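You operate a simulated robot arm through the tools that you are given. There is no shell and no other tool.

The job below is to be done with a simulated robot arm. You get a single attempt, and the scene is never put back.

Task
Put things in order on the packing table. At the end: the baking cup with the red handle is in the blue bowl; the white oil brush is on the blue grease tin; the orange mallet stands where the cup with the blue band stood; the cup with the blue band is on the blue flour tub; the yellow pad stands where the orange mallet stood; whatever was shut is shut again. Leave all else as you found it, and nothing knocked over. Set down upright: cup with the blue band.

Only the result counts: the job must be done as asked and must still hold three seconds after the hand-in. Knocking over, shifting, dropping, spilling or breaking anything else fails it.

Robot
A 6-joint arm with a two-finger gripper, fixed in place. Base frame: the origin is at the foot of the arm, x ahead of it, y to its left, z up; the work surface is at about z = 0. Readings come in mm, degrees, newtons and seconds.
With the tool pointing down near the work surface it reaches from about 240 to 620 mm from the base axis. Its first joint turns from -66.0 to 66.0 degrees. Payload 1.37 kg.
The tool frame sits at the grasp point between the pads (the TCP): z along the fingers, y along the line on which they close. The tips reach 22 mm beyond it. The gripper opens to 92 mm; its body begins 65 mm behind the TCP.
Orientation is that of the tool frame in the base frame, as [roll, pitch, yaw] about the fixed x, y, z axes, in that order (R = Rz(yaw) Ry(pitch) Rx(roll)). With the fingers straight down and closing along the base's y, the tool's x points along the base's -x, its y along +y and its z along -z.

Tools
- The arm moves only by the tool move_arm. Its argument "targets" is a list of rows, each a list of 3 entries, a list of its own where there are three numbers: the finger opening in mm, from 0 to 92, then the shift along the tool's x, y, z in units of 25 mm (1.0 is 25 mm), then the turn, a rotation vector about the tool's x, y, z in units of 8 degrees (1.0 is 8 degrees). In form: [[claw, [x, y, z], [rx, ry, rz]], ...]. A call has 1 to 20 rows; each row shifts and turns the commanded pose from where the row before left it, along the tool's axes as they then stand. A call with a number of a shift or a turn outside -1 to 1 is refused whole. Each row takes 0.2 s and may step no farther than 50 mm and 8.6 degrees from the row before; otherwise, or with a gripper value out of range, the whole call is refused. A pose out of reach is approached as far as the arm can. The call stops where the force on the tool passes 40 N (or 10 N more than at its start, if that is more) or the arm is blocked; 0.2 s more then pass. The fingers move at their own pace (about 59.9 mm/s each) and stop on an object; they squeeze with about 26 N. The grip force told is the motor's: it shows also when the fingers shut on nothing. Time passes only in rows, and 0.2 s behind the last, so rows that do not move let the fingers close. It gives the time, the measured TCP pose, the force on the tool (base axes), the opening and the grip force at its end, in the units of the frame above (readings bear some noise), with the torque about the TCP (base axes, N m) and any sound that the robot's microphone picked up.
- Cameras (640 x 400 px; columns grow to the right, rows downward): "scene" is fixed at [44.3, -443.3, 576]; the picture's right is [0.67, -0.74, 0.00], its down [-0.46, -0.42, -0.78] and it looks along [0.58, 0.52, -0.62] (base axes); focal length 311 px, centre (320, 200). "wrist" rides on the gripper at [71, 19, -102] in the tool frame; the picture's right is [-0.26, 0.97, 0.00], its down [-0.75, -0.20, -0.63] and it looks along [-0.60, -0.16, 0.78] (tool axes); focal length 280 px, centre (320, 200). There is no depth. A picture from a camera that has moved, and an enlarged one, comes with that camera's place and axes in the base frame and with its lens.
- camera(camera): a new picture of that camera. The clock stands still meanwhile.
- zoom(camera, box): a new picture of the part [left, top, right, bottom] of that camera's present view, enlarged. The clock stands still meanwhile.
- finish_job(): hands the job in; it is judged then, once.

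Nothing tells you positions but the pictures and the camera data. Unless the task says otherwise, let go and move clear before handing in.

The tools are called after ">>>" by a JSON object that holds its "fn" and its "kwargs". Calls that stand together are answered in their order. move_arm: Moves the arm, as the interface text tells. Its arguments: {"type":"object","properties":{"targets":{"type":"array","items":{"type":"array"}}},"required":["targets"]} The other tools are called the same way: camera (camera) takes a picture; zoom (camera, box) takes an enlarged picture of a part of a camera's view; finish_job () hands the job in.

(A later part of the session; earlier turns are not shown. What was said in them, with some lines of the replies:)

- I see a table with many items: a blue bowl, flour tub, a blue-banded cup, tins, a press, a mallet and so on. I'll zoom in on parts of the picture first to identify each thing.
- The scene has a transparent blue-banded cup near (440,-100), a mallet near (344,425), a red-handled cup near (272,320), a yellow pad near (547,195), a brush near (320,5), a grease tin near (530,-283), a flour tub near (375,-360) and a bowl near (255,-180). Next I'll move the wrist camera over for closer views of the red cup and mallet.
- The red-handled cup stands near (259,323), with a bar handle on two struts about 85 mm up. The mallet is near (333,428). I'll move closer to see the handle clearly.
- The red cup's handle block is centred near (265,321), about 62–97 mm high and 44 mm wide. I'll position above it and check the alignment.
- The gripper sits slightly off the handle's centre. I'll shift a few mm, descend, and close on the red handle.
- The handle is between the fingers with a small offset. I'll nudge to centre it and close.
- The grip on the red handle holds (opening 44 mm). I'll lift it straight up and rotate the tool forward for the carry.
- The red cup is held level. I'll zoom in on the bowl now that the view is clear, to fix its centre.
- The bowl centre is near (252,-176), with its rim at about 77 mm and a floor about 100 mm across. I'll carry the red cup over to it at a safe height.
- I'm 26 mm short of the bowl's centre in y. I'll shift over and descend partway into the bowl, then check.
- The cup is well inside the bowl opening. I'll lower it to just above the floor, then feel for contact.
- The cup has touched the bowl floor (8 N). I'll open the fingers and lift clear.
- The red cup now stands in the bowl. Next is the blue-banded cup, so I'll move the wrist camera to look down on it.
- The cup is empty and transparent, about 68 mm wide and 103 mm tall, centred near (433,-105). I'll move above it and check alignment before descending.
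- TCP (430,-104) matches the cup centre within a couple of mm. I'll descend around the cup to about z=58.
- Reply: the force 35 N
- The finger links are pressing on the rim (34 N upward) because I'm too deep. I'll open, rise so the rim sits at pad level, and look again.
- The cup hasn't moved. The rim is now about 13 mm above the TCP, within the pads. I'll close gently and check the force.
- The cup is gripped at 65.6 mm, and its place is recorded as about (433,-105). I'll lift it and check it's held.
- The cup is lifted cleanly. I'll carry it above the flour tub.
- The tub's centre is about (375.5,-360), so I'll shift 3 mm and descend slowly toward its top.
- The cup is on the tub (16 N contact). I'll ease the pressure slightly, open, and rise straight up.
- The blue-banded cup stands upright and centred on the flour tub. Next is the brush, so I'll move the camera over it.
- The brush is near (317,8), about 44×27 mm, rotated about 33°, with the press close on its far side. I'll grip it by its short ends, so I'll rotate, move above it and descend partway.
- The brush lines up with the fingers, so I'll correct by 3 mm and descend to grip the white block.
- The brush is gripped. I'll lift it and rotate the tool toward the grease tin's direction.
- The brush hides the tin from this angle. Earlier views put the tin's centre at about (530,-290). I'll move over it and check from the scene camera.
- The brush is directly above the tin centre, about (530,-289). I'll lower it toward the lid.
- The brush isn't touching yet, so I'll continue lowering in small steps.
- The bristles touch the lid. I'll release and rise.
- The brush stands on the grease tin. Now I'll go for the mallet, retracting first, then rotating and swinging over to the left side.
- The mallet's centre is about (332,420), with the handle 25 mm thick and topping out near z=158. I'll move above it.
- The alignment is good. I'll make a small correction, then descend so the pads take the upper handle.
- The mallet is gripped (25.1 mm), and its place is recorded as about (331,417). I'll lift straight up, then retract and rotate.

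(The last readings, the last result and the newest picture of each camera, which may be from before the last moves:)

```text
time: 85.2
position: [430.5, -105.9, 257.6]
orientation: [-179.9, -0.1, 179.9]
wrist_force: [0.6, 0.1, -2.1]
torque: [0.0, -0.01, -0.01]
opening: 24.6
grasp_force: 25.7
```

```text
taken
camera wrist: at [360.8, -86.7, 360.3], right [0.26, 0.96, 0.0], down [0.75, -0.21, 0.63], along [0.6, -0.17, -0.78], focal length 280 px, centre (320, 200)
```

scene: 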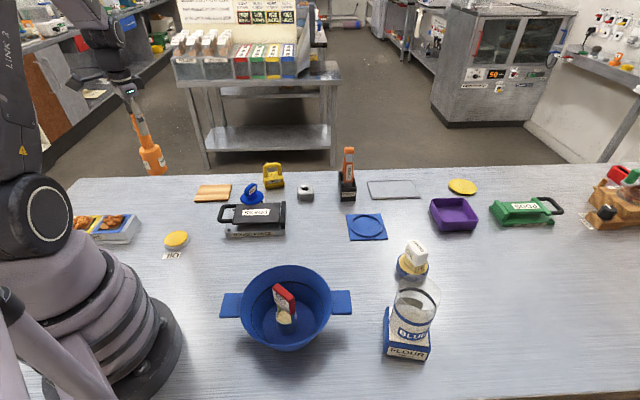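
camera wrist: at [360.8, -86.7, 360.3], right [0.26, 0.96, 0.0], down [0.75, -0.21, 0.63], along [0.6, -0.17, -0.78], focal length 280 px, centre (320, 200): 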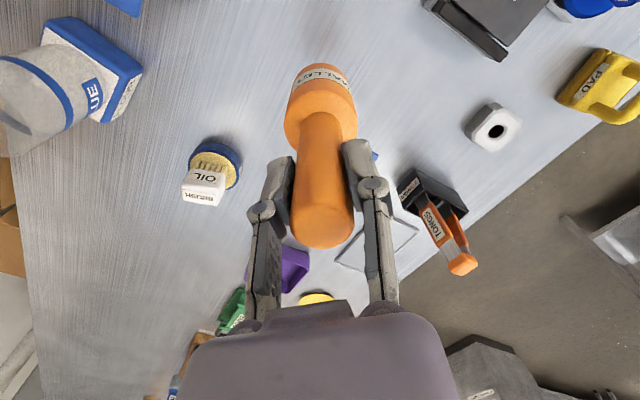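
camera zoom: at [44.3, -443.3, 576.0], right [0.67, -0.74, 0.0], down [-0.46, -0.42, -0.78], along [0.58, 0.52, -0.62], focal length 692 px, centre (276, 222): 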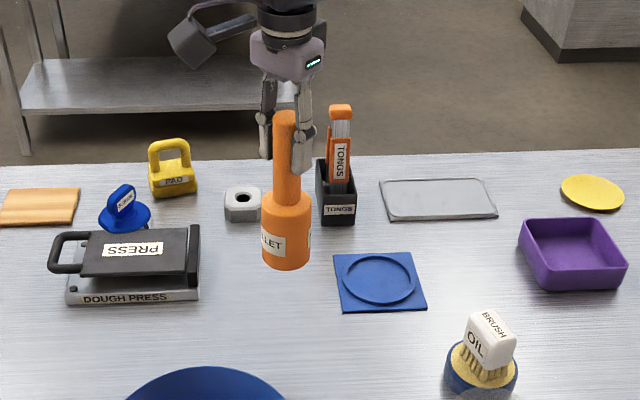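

The mallet is above the cup's old spot. I'll shift 2.5 mm to match the recorded place and lower.

>>> {"fn": "move_arm", "kwargs": {"targets": [[15, [-0.1, 0.02, 0.4], [0, 0, 0]], [15, [0, 0, 0.8], [0, 0, 0]], [15, [0, 0, 0.9], [0, 0, 0]], [15, [0, 0, 0.9], [0, 0, 0]], [15, [0, 0, 0.9], [0, 0, 0]], [15, [0, 0, 0.5], [0, 0, 0]], [15, [0, 0, 0], [0, 0, 0]]]}}

>>> {"fn": "zoom", "kwargs": {"camera": "scene", "box": [260, 140, 400, 280]}}

>>> {"fn": "camera", "kwargs": {"camera": "wrist"}}

```text
time: 86.8
position: [433.3, -104.7, 149.2]
orientation: [179.9, -0.1, 180.0]
wrist_force: [0.8, 0.6, -1.7]
torque: [-0.06, 0.0, -0.04]
opening: 24.2
grasp_force: 25.4
```

```text
2.86 times, centred on (330, 210) of scene
camera zoom: at [44.3, -443.3, 576.0], right [0.67, -0.74, 0.0], down [-0.46, -0.42, -0.78], along [0.58, 0.52, -0.62], focal length 889 px, centre (291, 171)
```

zoom: 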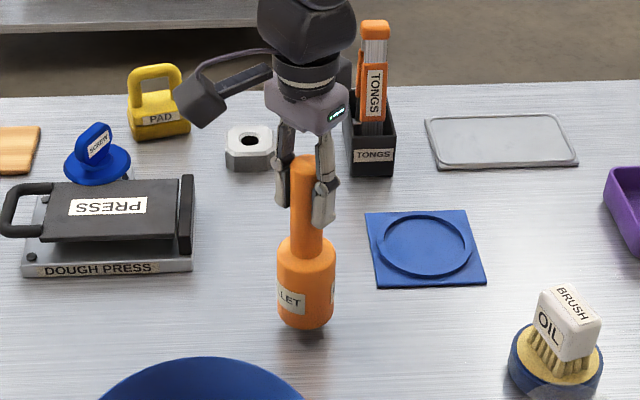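

```text
taken
camera wrist: at [363.1, -86.5, 251.6], right [0.26, 0.96, 0.0], down [0.75, -0.21, 0.63], along [0.6, -0.17, -0.78], focal length 280 px, centre (320, 200)
```

wrist: 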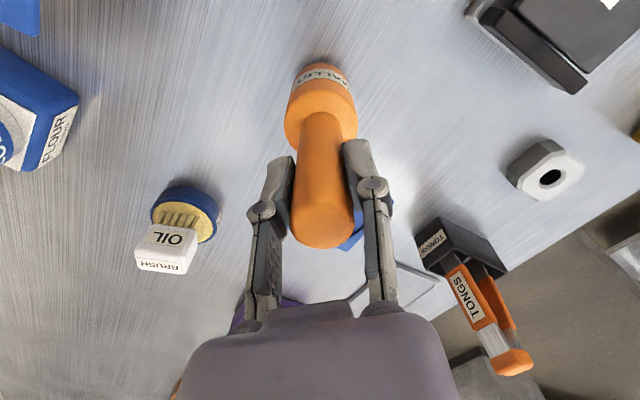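

>>> {"fn": "move_arm", "kwargs": {"targets": [[15, [0, 0, 0.2], [0, 0, 0]], [15, [0, 0, 0.2], [0, 0, 0]], [15, [0, 0, 0], [0, 0, 0]]]}}

>>> {"fn": "move_arm", "kwargs": {"targets": [[15, [0, 0, 0.06], [0, 0, 0]], [15, [0, 0, 0], [0, 0, 0]]]}}

>>> {"fn": "move_arm", "kwargs": {"targets": [[15, [0, 0, 0.05], [0, 0, 0]], [15, [0, 0, 0], [0, 0, 0]]]}}

```text
time: 87.6
position: [435.2, -106.9, 139.0]
orientation: [-180.0, 0.0, 179.9]
wrist_force: [-0.1, 0.7, -1.5]
torque: [-0.01, -0.03, 0.01]
opening: 24.1
grasp_force: 26.0
```

```text
time: 88.2
position: [434.2, -106.5, 136.7]
orientation: [-180.0, -0.1, 179.9]
wrist_force: [-0.4, -0.1, -2.4]
torque: [-0.01, -0.03, 0.01]
opening: 24.4
grasp_force: 25.9
```

```text
time: 88.8
position: [433.8, -106.3, 135.2]
orientation: [-180.0, 0.0, 179.9]
wrist_force: [-0.3, -0.1, -2.1]
torque: [0.01, -0.01, 0.03]
opening: 24.1
grasp_force: 26.1
```

>>> {"fn": "move_arm", "kwargs": {"targets": [[15, [0, 0, 0.04], [0, 0, 0]], [15, [0, 0, 0], [0, 0, 0]]]}}

>>> {"fn": "zoom", "kwargs": {"camera": "scene", "box": [280, 170, 370, 270]}}

```text
time: 89.4
position: [434.1, -106.7, 135.4]
orientation: [180.0, 0.0, 180.0]
wrist_force: [0.7, 0.4, -2.4]
torque: [0.03, -0.02, -0.01]
opening: 24.3
grasp_force: 26.3
```

```text
4.00 times, centred on (325, 220) of scene
camera zoom: at [44.3, -443.3, 576.0], right [0.67, -0.74, 0.0], down [-0.46, -0.42, -0.78], along [0.58, 0.52, -0.62], focal length 1245 px, centre (300, 120)
```

zoom: 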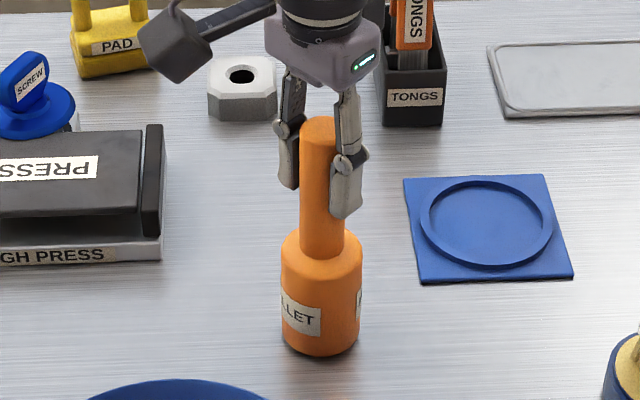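

>>> {"fn": "move_arm", "kwargs": {"targets": [[15, [0, 0, 0.04], [0, 0, 0]], [15, [0, 0, 0], [0, 0, 0]]]}}

>>> {"fn": "move_arm", "kwargs": {"targets": [[15, [0, 0, 0.04], [0, 0, 0]], [15, [0, 0, 0], [0, 0, 0]]]}}

```text
time: 90.0
position: [434.5, -105.4, 134.5]
orientation: [-180.0, 0.0, 180.0]
wrist_force: [-3.9, -1.5, 10.9]
torque: [0.01, 0.41, -0.03]
opening: 24.3
grasp_force: 25.9
```

```text
time: 90.6
position: [435.8, -105.0, 134.3]
orientation: [180.0, 0.2, 179.9]
wrist_force: [-2.2, -2.5, 21.9]
torque: [-0.08, -0.01, -0.07]
opening: 24.6
grasp_force: 26.5
```

The mallet is on the table. I'll ease off 1 mm, release and rise straight up.

>>> {"fn": "move_arm", "kwargs": {"targets": [[15, [0, 0, -0.05], [0, 0, 0]], [15, [0, 0, 0], [0, 0, 0]], [30, [0, 0, 0], [0, 0, 0]], [45, [0, 0, 0], [0, 0, 0]], [60, [0, 0, 0], [0, 0, 0]], [60, [0, 0, 0], [0, 0, 0]]]}}

>>> {"fn": "camera", "kwargs": {"camera": "wrist"}}

>>> {"fn": "zoom", "kwargs": {"camera": "scene", "box": [280, 170, 370, 270]}}

```text
time: 92.0
position: [433.9, -105.8, 133.6]
orientation: [180.0, 0.1, 179.9]
wrist_force: [0.6, -0.5, -1.0]
torque: [0.0, -0.01, -0.02]
opening: 60.1
grasp_force: 0.0
```

```text
taken
camera wrist: at [363.3, -86.6, 236.8], right [0.26, 0.96, 0.0], down [0.75, -0.21, 0.63], along [0.6, -0.17, -0.78], focal length 280 px, centre (320, 200)
```

wrist: 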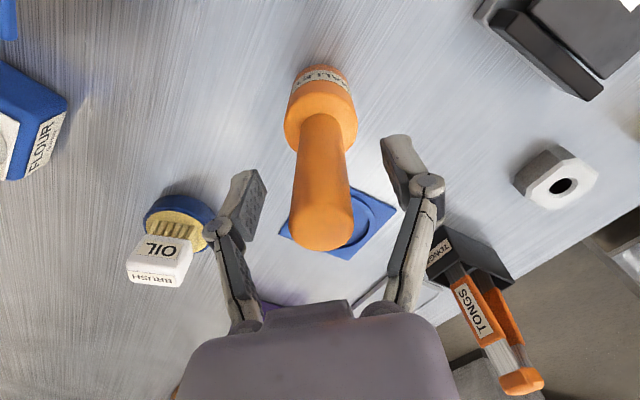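

```text
4.00 times, centred on (325, 220) of scene
camera zoom: at [44.3, -443.3, 576.0], right [0.67, -0.74, 0.0], down [-0.46, -0.42, -0.78], along [0.58, 0.52, -0.62], focal length 1245 px, centre (300, 120)
```

zoom: 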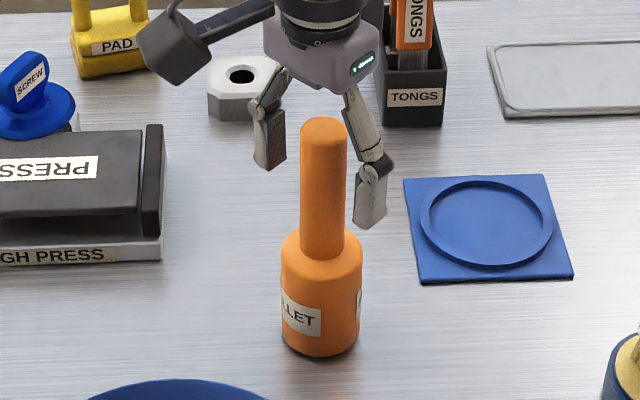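

The mallet stands where the cup stood. I'll rise and move over to view the yellow pad.

>>> {"fn": "move_arm", "kwargs": {"targets": [[60, [0, 0, -0.6], [0, 0, 0]], [60, [0, 0, -0.9], [0, 0, 0]], [60, [0, 0, -1], [0, 0, 0]], [60, [0, 0, -1], [0, 0, 0]], [60, [0, 0, -1], [0, 0, 0]], [92, [-0.095, 0.967, 0], [0, 0, 0]], [92, [-0.095, 0.967, 0], [0, 0, 0]], [92, [-0.095, 0.967, 0], [0, 0, 0]], [92, [-0.095, 0.967, 0], [0, 0, 0]], [92, [-0.095, 0.967, 0], [0, 0, 0]], [92, [-0.095, 0.967, 0], [0, 0, 0]], [92, [-0.095, 0.967, 0], [0, 0, 0]], [92, [-0.095, 0.967, 0], [0, 0, 0]], [92, [-0.095, 0.967, 0], [0, 0, 0]], [92, [-0.095, 0.967, 0], [0, 0, 0]], [92, [-0.095, 0.967, 0], [0, 0, 0]], [92, [0, 0, 0], [0, 0, -0.833]], [92, [0, 0, 0], [0, 0, -0.833]], [92, [0, 0, 0], [0, 0, -0.833]], [92, [0, 0, 0], [0, 0, 0]]]}}

>>> {"fn": "camera", "kwargs": {"camera": "wrist"}}

>>> {"fn": "camera", "kwargs": {"camera": "scene"}}

```text
time: 96.2
position: [461.3, 159.9, 246.5]
orientation: [180.0, 0.0, -160.2]
wrist_force: [0.7, -0.2, 0.8]
torque: [0.0, 0.02, 0.02]
opening: 92.3
grasp_force: 0.0
```

```text
taken
camera wrist: at [388.8, 153.5, 349.0], right [-0.08, 1.0, 0.0], down [0.78, 0.06, 0.63], along [0.62, 0.05, -0.78], focal length 280 px, centre (320, 200)
```

wrist: 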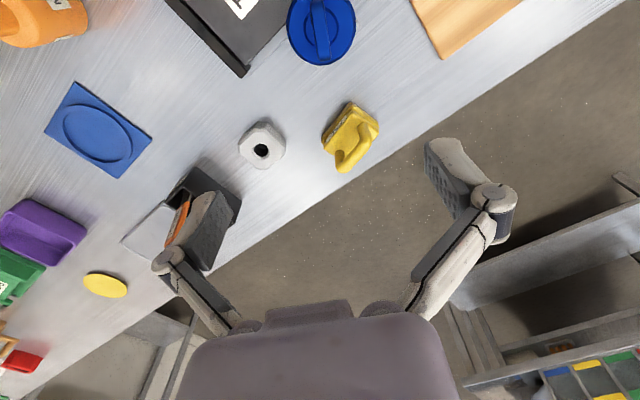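

```text
taken
```

scene: 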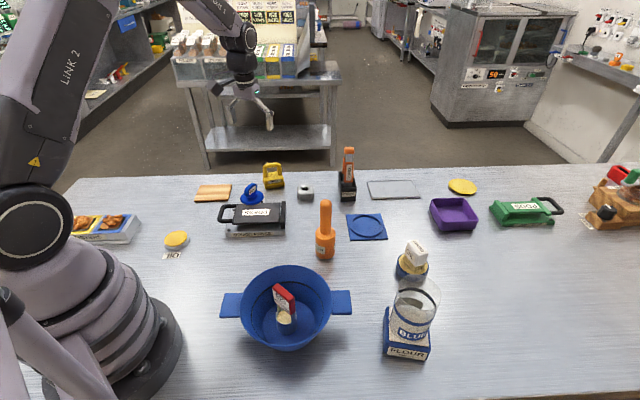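

>>> {"fn": "zoom", "kwargs": {"camera": "wrist", "box": [310, 90, 400, 180]}}

>>> {"fn": "zoom", "kwargs": {"camera": "scene", "box": [245, 150, 305, 200]}}

```text
4.44 times, centred on (355, 135) of wrist
camera zoom: at [388.8, 153.5, 349.0], right [-0.08, 1.0, 0.0], down [0.78, 0.06, 0.63], along [0.62, 0.05, -0.78], focal length 1246 px, centre (164, 489)
```

zoom: 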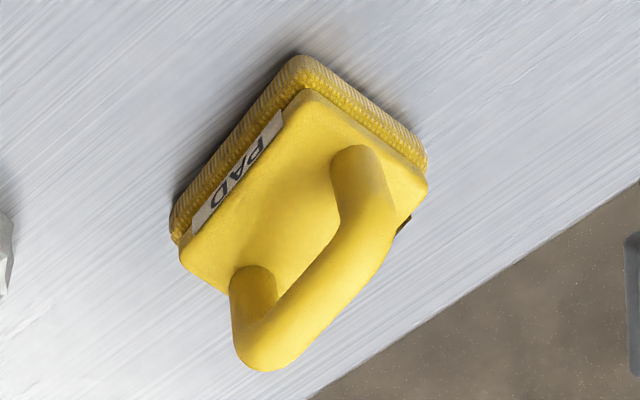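

```text
8.00 times, centred on (275, 175) of scene
camera zoom: at [44.3, -443.3, 576.0], right [0.67, -0.74, 0.0], down [-0.46, -0.42, -0.78], along [0.58, 0.52, -0.62], focal length 2490 px, centre (680, 400)
```

zoom: 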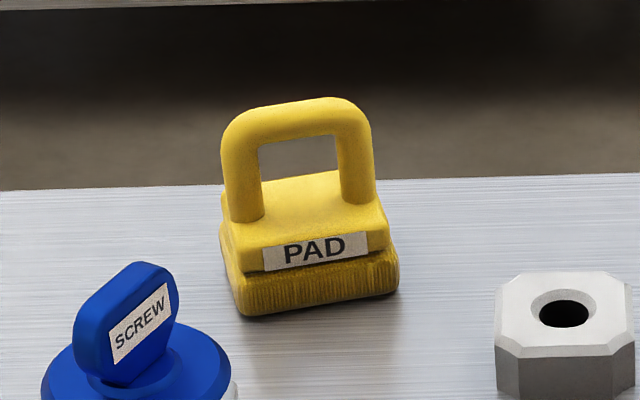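

The pad has an arch handle about 60 mm wide, topping out near z=89, centred near (537,201), with its bar along about -32°. I'll rotate to grip the two legs from outside and move above it.

>>> {"fn": "move_arm", "kwargs": {"targets": [[92, [0, 0, 0], [0, 0, -0.968]], [92, [0, 0, 0], [0, 0, -0.968]], [92, [0, 0, 0], [0, 0, -0.968]], [92, [0, 0, 0], [0, 0, -0.968]], [92, [0, 0, 0], [0, 0, -0.968]], [92, [-0.995, -0.575, 0], [0, 0, 0]], [92, [-0.995, -0.575, 0.5], [0, 0, 0]], [92, [-0.995, -0.575, 0.5], [0, 0, 0]], [92, [0, 0, 0.9], [0, 0, 0]], [92, [0, 0, 0.9], [0, 0, 0]], [92, [0, 0, 0.5], [0, 0, 0]], [92, [0, 0, 0], [0, 0, 0]]]}}

>>> {"fn": "camera", "kwargs": {"camera": "wrist"}}

>>> {"fn": "zoom", "kwargs": {"camera": "scene", "box": [225, 110, 325, 200]}}

```text
time: 98.8
position: [536.1, 202.1, 163.7]
orientation: [-180.0, 0.0, -121.5]
wrist_force: [-0.1, 0.4, 0.4]
torque: [0.0, -0.01, -0.01]
opening: 91.9
grasp_force: 0.1
```

```text
taken
camera wrist: at [483.7, 151.9, 267.2], right [-0.69, 0.73, 0.0], down [0.57, 0.54, 0.63], along [0.45, 0.43, -0.78], focal length 280 px, centre (320, 200)
```

wrist: 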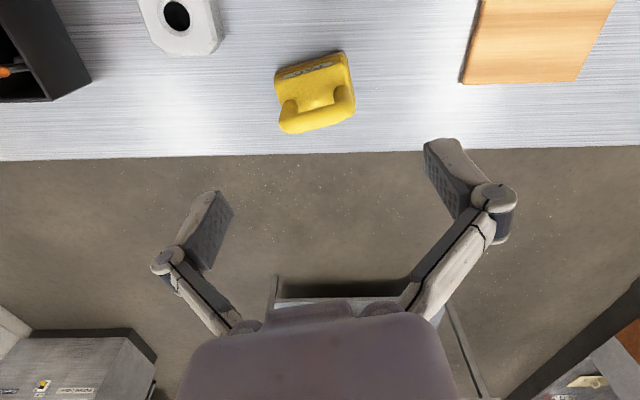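

```text
4.44 times, centred on (275, 155) of scene
camera zoom: at [44.3, -443.3, 576.0], right [0.67, -0.74, 0.0], down [-0.46, -0.42, -0.78], along [0.58, 0.52, -0.62], focal length 1383 px, centre (520, 400)
```

zoom: 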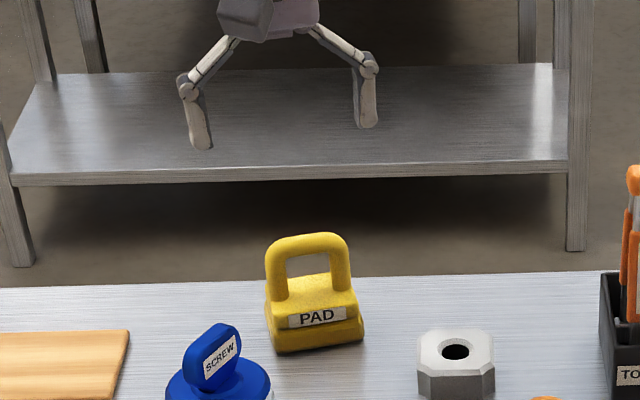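

>>> {"fn": "zoom", "kwargs": {"camera": "wrist", "box": [260, 40, 370, 150]}}

```text
3.64 times, centred on (315, 95) of wrist
camera zoom: at [483.7, 151.9, 267.2], right [-0.69, 0.73, 0.0], down [0.57, 0.54, 0.63], along [0.45, 0.43, -0.78], focal length 1020 px, centre (338, 582)
```

zoom: 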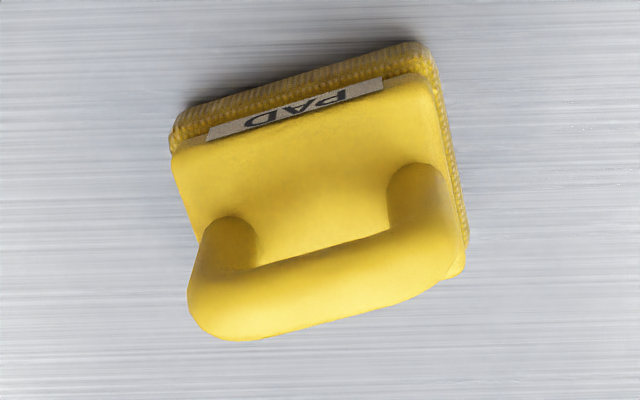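

The handle's midpoint is about (539,201), and its orientation matches the tool. I'll make a small correction and descend to leg level.

>>> {"fn": "move_arm", "kwargs": {"targets": [[92, [-0.02, -0.12, 0.5], [0, 0, 0]], [92, [0, 0, 0.9], [0, 0, 0]], [92, [0, 0, 0.9], [0, 0, 0]], [92, [0, 0, 0.8], [0, 0, 0]], [92, [0, 0, 0.65], [0, 0, 0]], [92, [0, 0, 0], [0, 0, 0]]]}}

>>> {"fn": "camera", "kwargs": {"camera": "wrist"}}

>>> {"fn": "zoom", "kwargs": {"camera": "scene", "box": [225, 110, 325, 200]}}

```text
time: 100.2
position: [539.0, 200.5, 70.4]
orientation: [180.0, 0.1, -121.6]
wrist_force: [-0.1, 0.5, 0.5]
torque: [-0.01, -0.04, 0.04]
opening: 91.9
grasp_force: 0.0
```

```text
taken
camera wrist: at [486.4, 149.7, 173.5], right [-0.69, 0.73, 0.0], down [0.57, 0.54, 0.63], along [0.45, 0.43, -0.78], focal length 280 px, centre (320, 200)
```

wrist: 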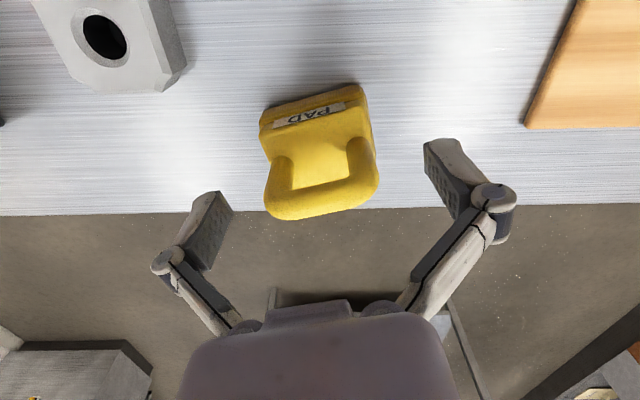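

```text
4.44 times, centred on (275, 155) of scene
camera zoom: at [44.3, -443.3, 576.0], right [0.67, -0.74, 0.0], down [-0.46, -0.42, -0.78], along [0.58, 0.52, -0.62], focal length 1383 px, centre (520, 400)
```

zoom: 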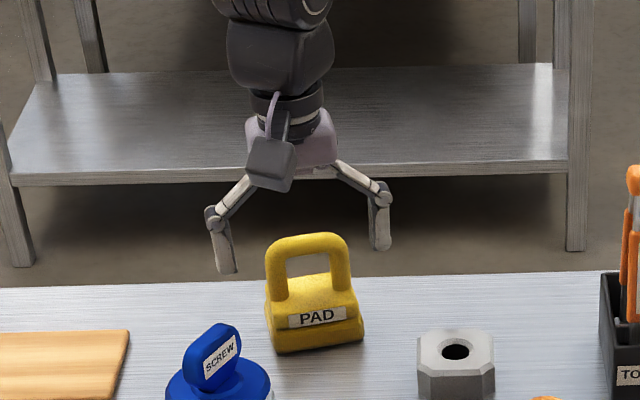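

My views indicate the handle bar is lower than I thought (about z=67), with its centre nearer (543,205). I'll shift about 6 mm forward, lower 9 mm, and look again.

>>> {"fn": "move_arm", "kwargs": {"targets": [[92, [-0.25, -0.05, 0], [0, 0, 0]], [92, [0, 0, 0.36], [0, 0, 0]], [92, [0, 0, 0], [0, 0, 0]]]}}

>>> {"fn": "camera", "kwargs": {"camera": "wrist"}}

>>> {"fn": "zoom", "kwargs": {"camera": "scene", "box": [235, 130, 315, 200]}}

```text
time: 101.0
position: [543.2, 203.8, 62.6]
orientation: [-180.0, 0.0, -121.5]
wrist_force: [0.2, -0.5, -0.5]
torque: [0.04, 0.02, 0.0]
opening: 92.0
grasp_force: 0.2
```

```text
taken
camera wrist: at [490.8, 154.1, 164.9], right [-0.69, 0.73, 0.0], down [0.57, 0.54, 0.63], along [0.45, 0.43, -0.78], focal length 280 px, centre (320, 200)
```

wrist: 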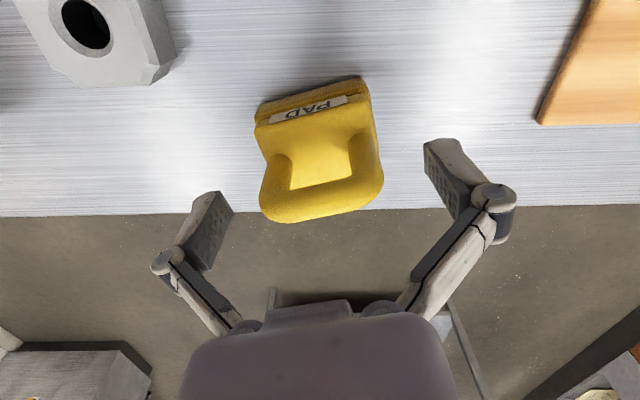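

```text
5.71 times, centred on (275, 165) of scene
camera zoom: at [44.3, -443.3, 576.0], right [0.67, -0.74, 0.0], down [-0.46, -0.42, -0.78], along [0.58, 0.52, -0.62], focal length 1779 px, centre (577, 400)
```

zoom: 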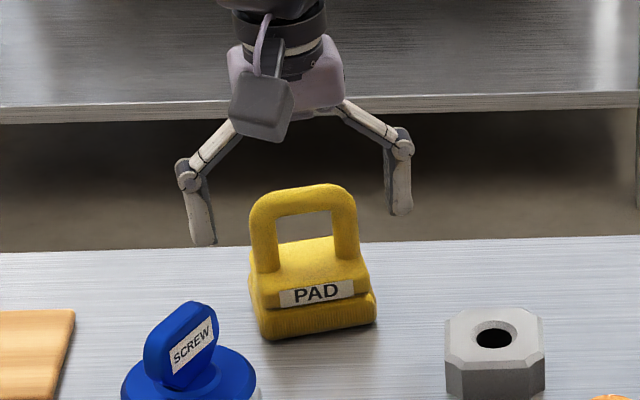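

After correcting for a small bias in the scene camera, both views agree that the TCP is in the arch plane with the bar at about z=67. I'll lower 4 mm and close on the legs.

>>> {"fn": "move_arm", "kwargs": {"targets": [[92, [-0.06, -0.02, 0.16], [0, 0, 0]], [80, [0, 0, 0], [0, 0, 0]], [65, [0, 0, 0], [0, 0, 0]], [50, [0, 0, 0], [0, 0, 0]], [45, [0, 0, 0], [0, 0, 0]], [45, [0, 0, 0], [0, 0, 0]]]}}

>>> {"fn": "camera", "kwargs": {"camera": "wrist"}}

>>> {"fn": "zoom", "kwargs": {"camera": "scene", "box": [235, 130, 315, 200]}}

```text
time: 102.4
position: [545.4, 206.0, 58.8]
orientation: [180.0, 0.1, -121.6]
wrist_force: [-0.6, 0.3, 2.7]
torque: [0.0, 0.04, 0.0]
opening: 57.2
grasp_force: 25.5
```

```text
taken
camera wrist: at [492.5, 155.3, 161.1], right [-0.69, 0.73, 0.0], down [0.57, 0.54, 0.63], along [0.45, 0.43, -0.78], focal length 280 px, centre (320, 200)
```

wrist: 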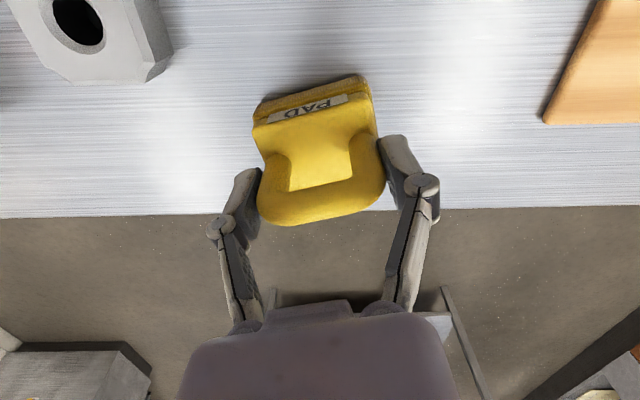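

```text
5.71 times, centred on (275, 165) of scene
camera zoom: at [44.3, -443.3, 576.0], right [0.67, -0.74, 0.0], down [-0.46, -0.42, -0.78], along [0.58, 0.52, -0.62], focal length 1779 px, centre (577, 400)
```

zoom: 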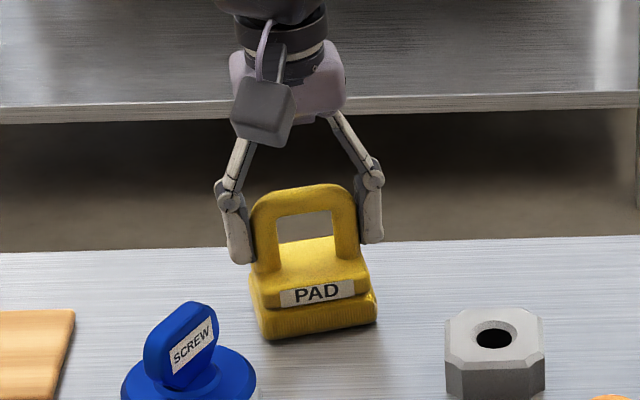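

The pad is gripped by its handle legs (57 mm). I'll lift it and carry it to the mallet's old spot, keeping its orientation.

>>> {"fn": "move_arm", "kwargs": {"targets": [[45, [0, 0, -0.3], [0, 0, 0]], [45, [0, 0, -0.7], [0, 0, 0]], [45, [0, 0, -0.9], [0, 0, 0]], [45, [0, 0, -0.9], [0, 0, 0]], [45, [0, 0, -0.7], [0, 0, 0]], [45, [0, 0, 0], [0, 0, 0]]]}}

>>> {"fn": "camera", "kwargs": {"camera": "wrist"}}

>>> {"fn": "zoom", "kwargs": {"camera": "scene", "box": [215, 90, 335, 200]}}

```text
time: 103.8
position: [545.0, 206.3, 147.1]
orientation: [180.0, 0.0, -121.5]
wrist_force: [-0.1, -0.3, -0.1]
torque: [0.01, 0.02, 0.04]
opening: 56.8
grasp_force: 25.8
```

```text
taken
camera wrist: at [492.5, 155.3, 248.0], right [-0.69, 0.73, 0.0], down [0.57, 0.54, 0.63], along [0.45, 0.43, -0.78], focal length 280 px, centre (320, 200)
```

wrist: 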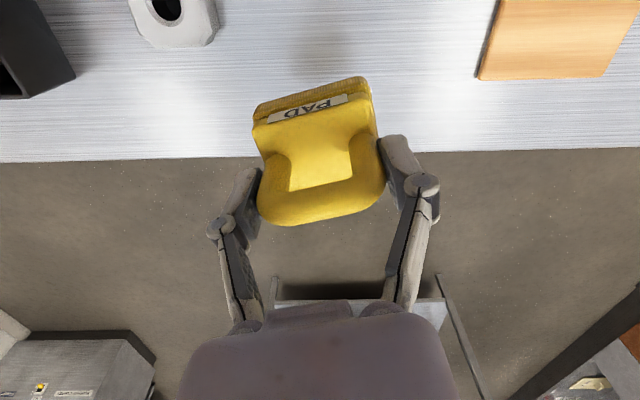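

```text
3.64 times, centred on (275, 145) of scene
camera zoom: at [44.3, -443.3, 576.0], right [0.67, -0.74, 0.0], down [-0.46, -0.42, -0.78], along [0.58, 0.52, -0.62], focal length 1132 px, centre (484, 400)
```

zoom: 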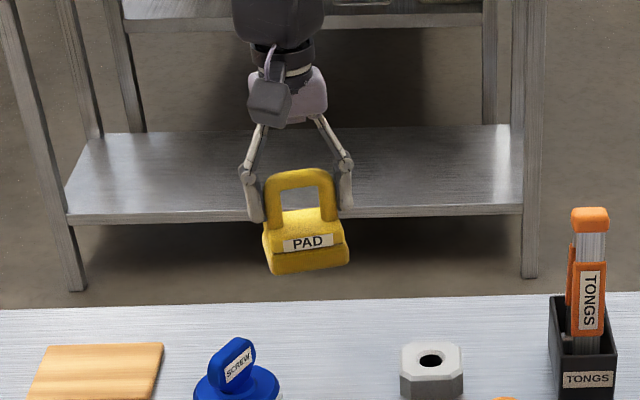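

>>> {"fn": "move_arm", "kwargs": {"targets": [[45, [-0.226, 0.5, 0], [0, 0, 0]], [45, [-0.226, 0.975, 0], [0, 0, 0]], [45, [-0.226, 0.975, 0], [0, 0, 0]], [45, [-0.226, 0.975, 0], [0, 0, 0]], [45, [-0.226, 0.975, 0], [0, 0, 0]], [45, [-0.226, 0.975, 0], [0, 0, 0]], [45, [-0.226, 0.975, 0], [0, 0, 0]], [45, [-0.226, 0.975, 0], [0, 0, 0]], [45, [-0.226, 0.975, 0], [0, 0, 0]], [45, [-0.226, 0.975, 0], [0, 0, 0]], [45, [-0.226, 0.975, 0], [0, 0, 0]], [45, [-0.226, 0.975, 0], [0, 0, 0]], [45, [0, 0.475, 0], [0, 0, 0]], [45, [0, 0, 0], [0, 0, 0]]]}}

>>> {"fn": "camera", "kwargs": {"camera": "wrist"}}

>>> {"fn": "zoom", "kwargs": {"camera": "scene", "box": [110, 90, 250, 220]}}

```text
time: 106.8
position: [330.3, 416.3, 144.5]
orientation: [-179.9, -0.1, -121.5]
wrist_force: [0.1, -0.3, 0.3]
torque: [-0.03, -0.02, -0.04]
opening: 56.9
grasp_force: 26.1
```

```text
taken
camera wrist: at [277.2, 365.9, 247.3], right [-0.69, 0.73, 0.0], down [0.57, 0.54, 0.63], along [0.45, 0.43, -0.78], focal length 280 px, centre (320, 200)
```

wrist: 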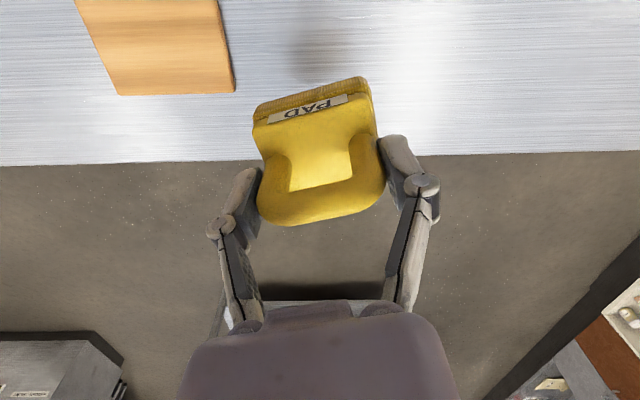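

```text
3.08 times, centred on (180, 155) of scene
camera zoom: at [44.3, -443.3, 576.0], right [0.67, -0.74, 0.0], down [-0.46, -0.42, -0.78], along [0.58, 0.52, -0.62], focal length 958 px, centre (751, 338)
```

zoom: 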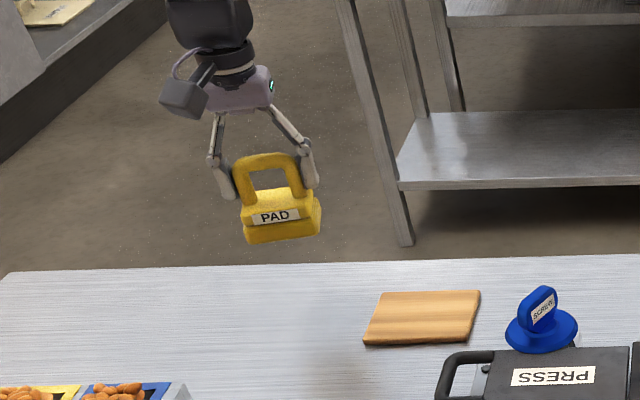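

The pad is over the mallet's old spot (330,416), clear of the board. I'll lower it.

>>> {"fn": "move_arm", "kwargs": {"targets": [[45, [-0.02, 0, 0.5], [0, 0, 0]], [45, [0, 0, 0.8], [0, 0, 0]], [45, [0, 0, 0.8], [0, 0, 0]], [45, [0, 0, 0.6], [0, 0, 0]], [45, [0, 0, 0.3], [0, 0, 0]], [45, [0, 0, 0], [0, 0, 0]]]}}

>>> {"fn": "zoom", "kwargs": {"camera": "scene", "box": [120, 120, 240, 220]}}

>>> {"fn": "camera", "kwargs": {"camera": "wrist"}}

```text
time: 108.2
position: [329.9, 416.2, 69.7]
orientation: [180.0, 0.0, -121.4]
wrist_force: [0.0, 0.2, -0.5]
torque: [-0.01, 0.01, -0.01]
opening: 57.0
grasp_force: 25.9
```

```text
4.00 times, centred on (180, 170) of scene
camera zoom: at [44.3, -443.3, 576.0], right [0.67, -0.74, 0.0], down [-0.46, -0.42, -0.78], along [0.58, 0.52, -0.62], focal length 1245 px, centre (880, 320)
```

zoom: 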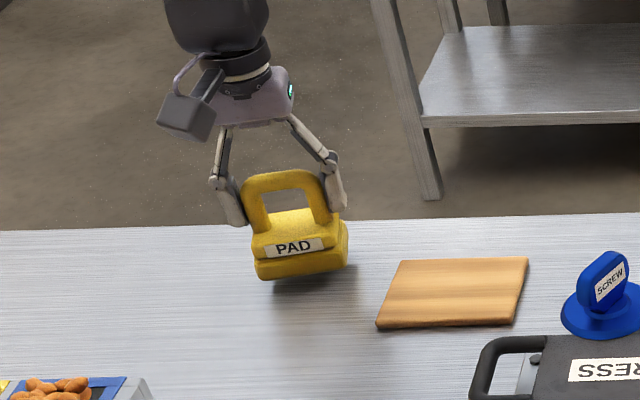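

```text
taken
camera wrist: at [277.8, 366.0, 172.0], right [-0.69, 0.73, 0.0], down [0.57, 0.54, 0.63], along [0.45, 0.43, -0.78], focal length 280 px, centre (320, 200)
```

wrist: 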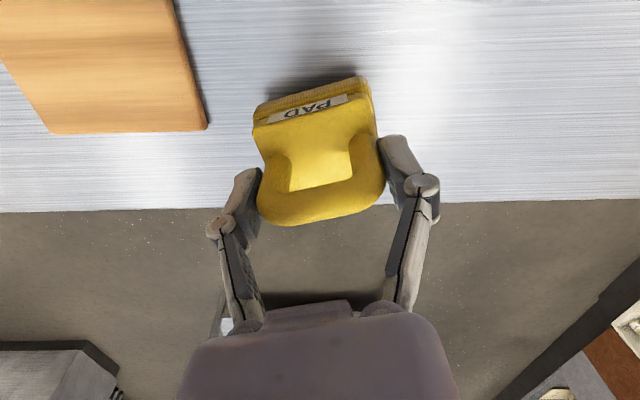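

>>> {"fn": "move_arm", "kwargs": {"targets": [[45, [0, 0, 0.16], [0, 0, 0]], [45, [0, 0, 0.16], [0, 0, 0]], [45, [0, 0, 0], [0, 0, 0]]]}}

>>> {"fn": "move_arm", "kwargs": {"targets": [[45, [0, 0, 0.06], [0, 0, 0]], [45, [0, 0, 0], [0, 0, 0]]]}}

```text
time: 109.0
position: [330.3, 416.4, 62.0]
orientation: [-180.0, 0.0, -121.6]
wrist_force: [-0.8, 0.4, -0.4]
torque: [0.01, 0.0, -0.05]
opening: 57.1
grasp_force: 26.2
```

```text
time: 109.6
position: [330.5, 416.5, 59.2]
orientation: [-180.0, 0.0, -121.5]
wrist_force: [-0.3, 0.3, -0.5]
torque: [0.0, -0.01, 0.01]
opening: 57.1
grasp_force: 26.1
```

>>> {"fn": "move_arm", "kwargs": {"targets": [[45, [0, 0, 0.04], [0, 0, 0]], [45, [0, 0, 0], [0, 0, 0]]]}}

>>> {"fn": "move_arm", "kwargs": {"targets": [[45, [0, 0, 0.03], [0, 0, 0]], [45, [0, 0, 0], [0, 0, 0]]]}}

```text
time: 110.2
position: [331.0, 417.3, 58.9]
orientation: [-180.0, 0.0, -121.6]
wrist_force: [0.2, -0.1, -0.4]
torque: [-0.02, -0.02, 0.03]
opening: 56.9
grasp_force: 26.0
```

```text
time: 110.8
position: [332.5, 417.8, 59.0]
orientation: [179.9, 0.0, -121.5]
wrist_force: [0.0, 0.0, 1.7]
torque: [-0.03, -0.03, 0.02]
opening: 57.0
grasp_force: 26.3
```

>>> {"fn": "move_arm", "kwargs": {"targets": [[45, [0, 0, 0.03], [0, 0, 0]], [45, [0, 0, 0], [0, 0, 0]]]}}

```text
time: 111.4
position: [331.3, 417.4, 59.4]
orientation: [-180.0, -0.1, -121.5]
wrist_force: [-1.9, -5.2, 11.2]
torque: [-0.2, 0.11, 0.0]
opening: 57.2
grasp_force: 25.7
```

The pad has touched the table. I'll release and rise straight up.

>>> {"fn": "move_arm", "kwargs": {"targets": [[60, [0, 0, 0], [0, 0, 0]], [75, [0, 0, 0], [0, 0, 0]], [88, [0, 0, 0], [0, 0, 0]], [88, [0, 0, 0], [0, 0, 0]], [88, [0, 0, -0.5], [0, 0, 0]], [88, [0, 0, -0.8], [0, 0, 0]], [88, [0, 0, -0.9], [0, 0, 0]], [88, [0, 0, -0.9], [0, 0, 0]], [88, [0, 0, -0.9], [0, 0, 0]], [88, [0, 0, 0], [0, 0, 0]]]}}

>>> {"fn": "camera", "kwargs": {"camera": "wrist"}}

>>> {"fn": "zoom", "kwargs": {"camera": "scene", "box": [120, 120, 240, 220]}}

```text
time: 113.6
position: [332.3, 418.5, 159.0]
orientation: [180.0, 0.0, -121.5]
wrist_force: [-0.1, -0.4, 0.6]
torque: [-0.02, 0.01, -0.01]
opening: 88.2
grasp_force: 0.0
```

```text
taken
camera wrist: at [279.0, 367.8, 261.2], right [-0.69, 0.73, 0.0], down [0.57, 0.54, 0.63], along [0.45, 0.43, -0.78], focal length 280 px, centre (320, 200)
```

wrist: 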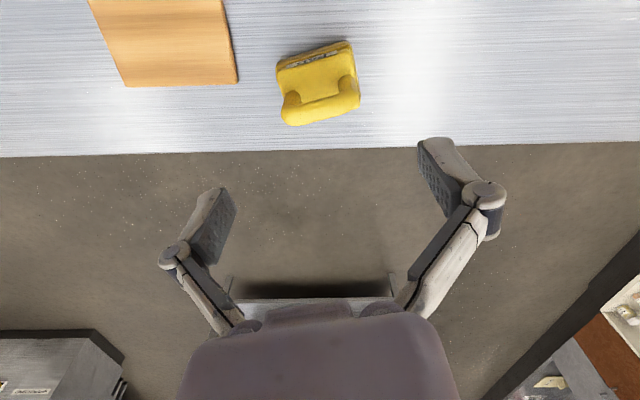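

```text
4.00 times, centred on (180, 170) of scene
camera zoom: at [44.3, -443.3, 576.0], right [0.67, -0.74, 0.0], down [-0.46, -0.42, -0.78], along [0.58, 0.52, -0.62], focal length 1245 px, centre (880, 320)
```

zoom: 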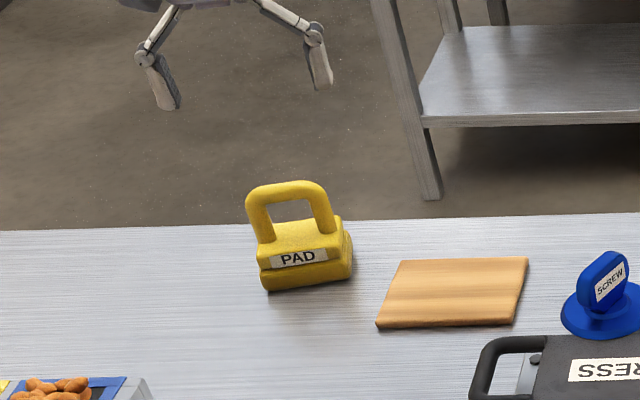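

The pad is standing where the mallet stood. I'll move the arm clear and check the whole scene.

>>> {"fn": "move_arm", "kwargs": {"targets": [[88, [0, 0, -0.9], [0, 0, 0]], [88, [0, 0, -0.9], [0, 0, 0]], [88, [0.8, 0, -0.7], [0, 0, 0]], [88, [0.9, 0, -0.6], [0, 0, 0]], [88, [0.9, 0, -0.6], [0, 0, 0]], [88, [0.9, 0, -0.6], [0, 0, 0]], [88, [0.9, 0, -0.6], [0, 0, 0]], [88, [0, 0, 0], [0, 0, 0]]]}}

>>> {"fn": "camera", "kwargs": {"camera": "scene"}}

>>> {"fn": "zoom", "kwargs": {"camera": "scene", "box": [200, 220, 460, 380]}}

>>> {"fn": "zoom", "kwargs": {"camera": "scene", "box": [140, 130, 400, 280]}}

>>> {"fn": "zoom", "kwargs": {"camera": "scene", "box": [360, 150, 640, 290]}}

```text
time: 115.4
position: [273.0, 324.4, 280.7]
orientation: [179.9, 0.0, -121.4]
wrist_force: [0.4, 0.6, -0.7]
torque: [0.02, 0.0, -0.04]
opening: 88.1
grasp_force: 0.0
```

```text
taken
```

scene: 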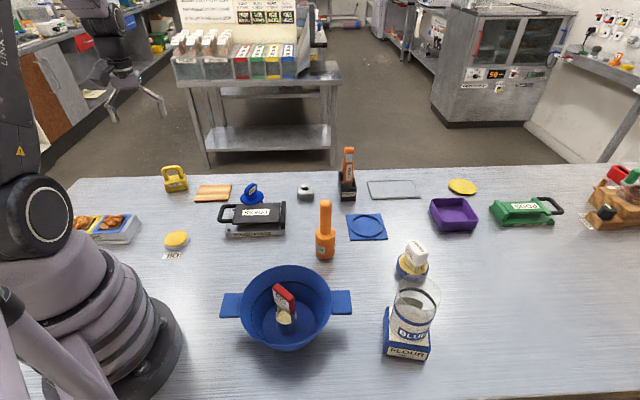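

```text
2.46 times, centred on (330, 300) of scene
camera zoom: at [44.3, -443.3, 576.0], right [0.67, -0.74, 0.0], down [-0.46, -0.42, -0.78], along [0.58, 0.52, -0.62], focal length 766 px, centre (295, -46)
```

zoom: 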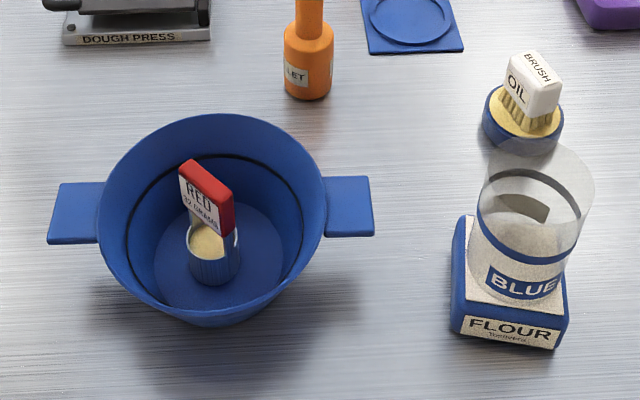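

```text
2.46 times, centred on (270, 205) of scene
camera zoom: at [44.3, -443.3, 576.0], right [0.67, -0.74, 0.0], down [-0.46, -0.42, -0.78], along [0.58, 0.52, -0.62], focal length 766 px, centre (443, 188)
```

zoom: 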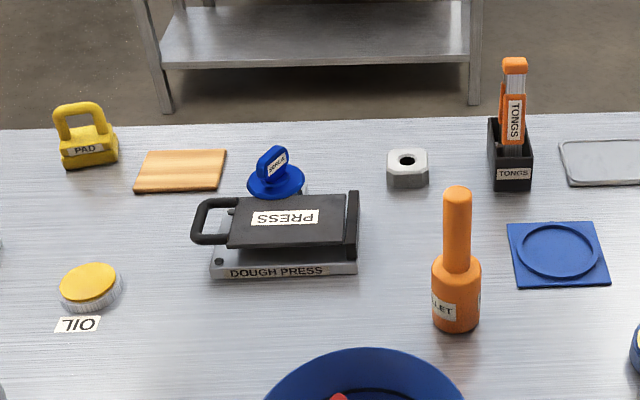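

```text
2.29 times, centred on (500, 220) of scene
camera zoom: at [44.3, -443.3, 576.0], right [0.67, -0.74, 0.0], down [-0.46, -0.42, -0.78], along [0.58, 0.52, -0.62], focal length 712 px, centre (-91, 154)
```

zoom: 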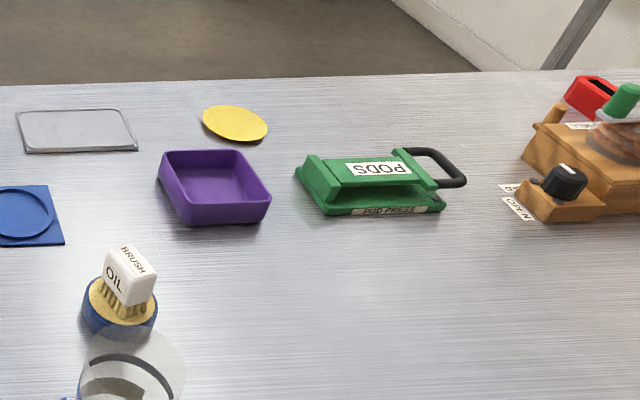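

All five moves look right: the red-handled cup is in the bowl, the brush is on the grease tin, and the blue-banded cup is upright on the flour tub. The mallet and pad are in their new places, and everything else, including the presses, looks undisturbed. The arm is clear, so I'm handing in.

>>> {"fn": "finish_job", "kwargs": {}}

```text
The job is handed in.
```

I handed the job in with all five moves done. In the last pictures nothing was knocked over and nothing else looked out of place. I haven't been told how it was judged.

- **Red-handled cup:** it stands upright in the blue bowl.
- **White oil brush:** it stands on the blue grease tin.
- **Cup with the blue band:** it stands upright and centred on the blue flour tub. On my first grip the finger links pressed down on its rim with about 34 N. I opened and gripped higher, and saw no damage or shift.
- **Orange mallet:** it stands where the blue-banded cup stood, to within about 4 mm by my estimate.
- **Yellow pad:** it stands where the mallet stood, to within a few millimetres by my estimate.

I didn't open anything, so there was nothing to shut again.
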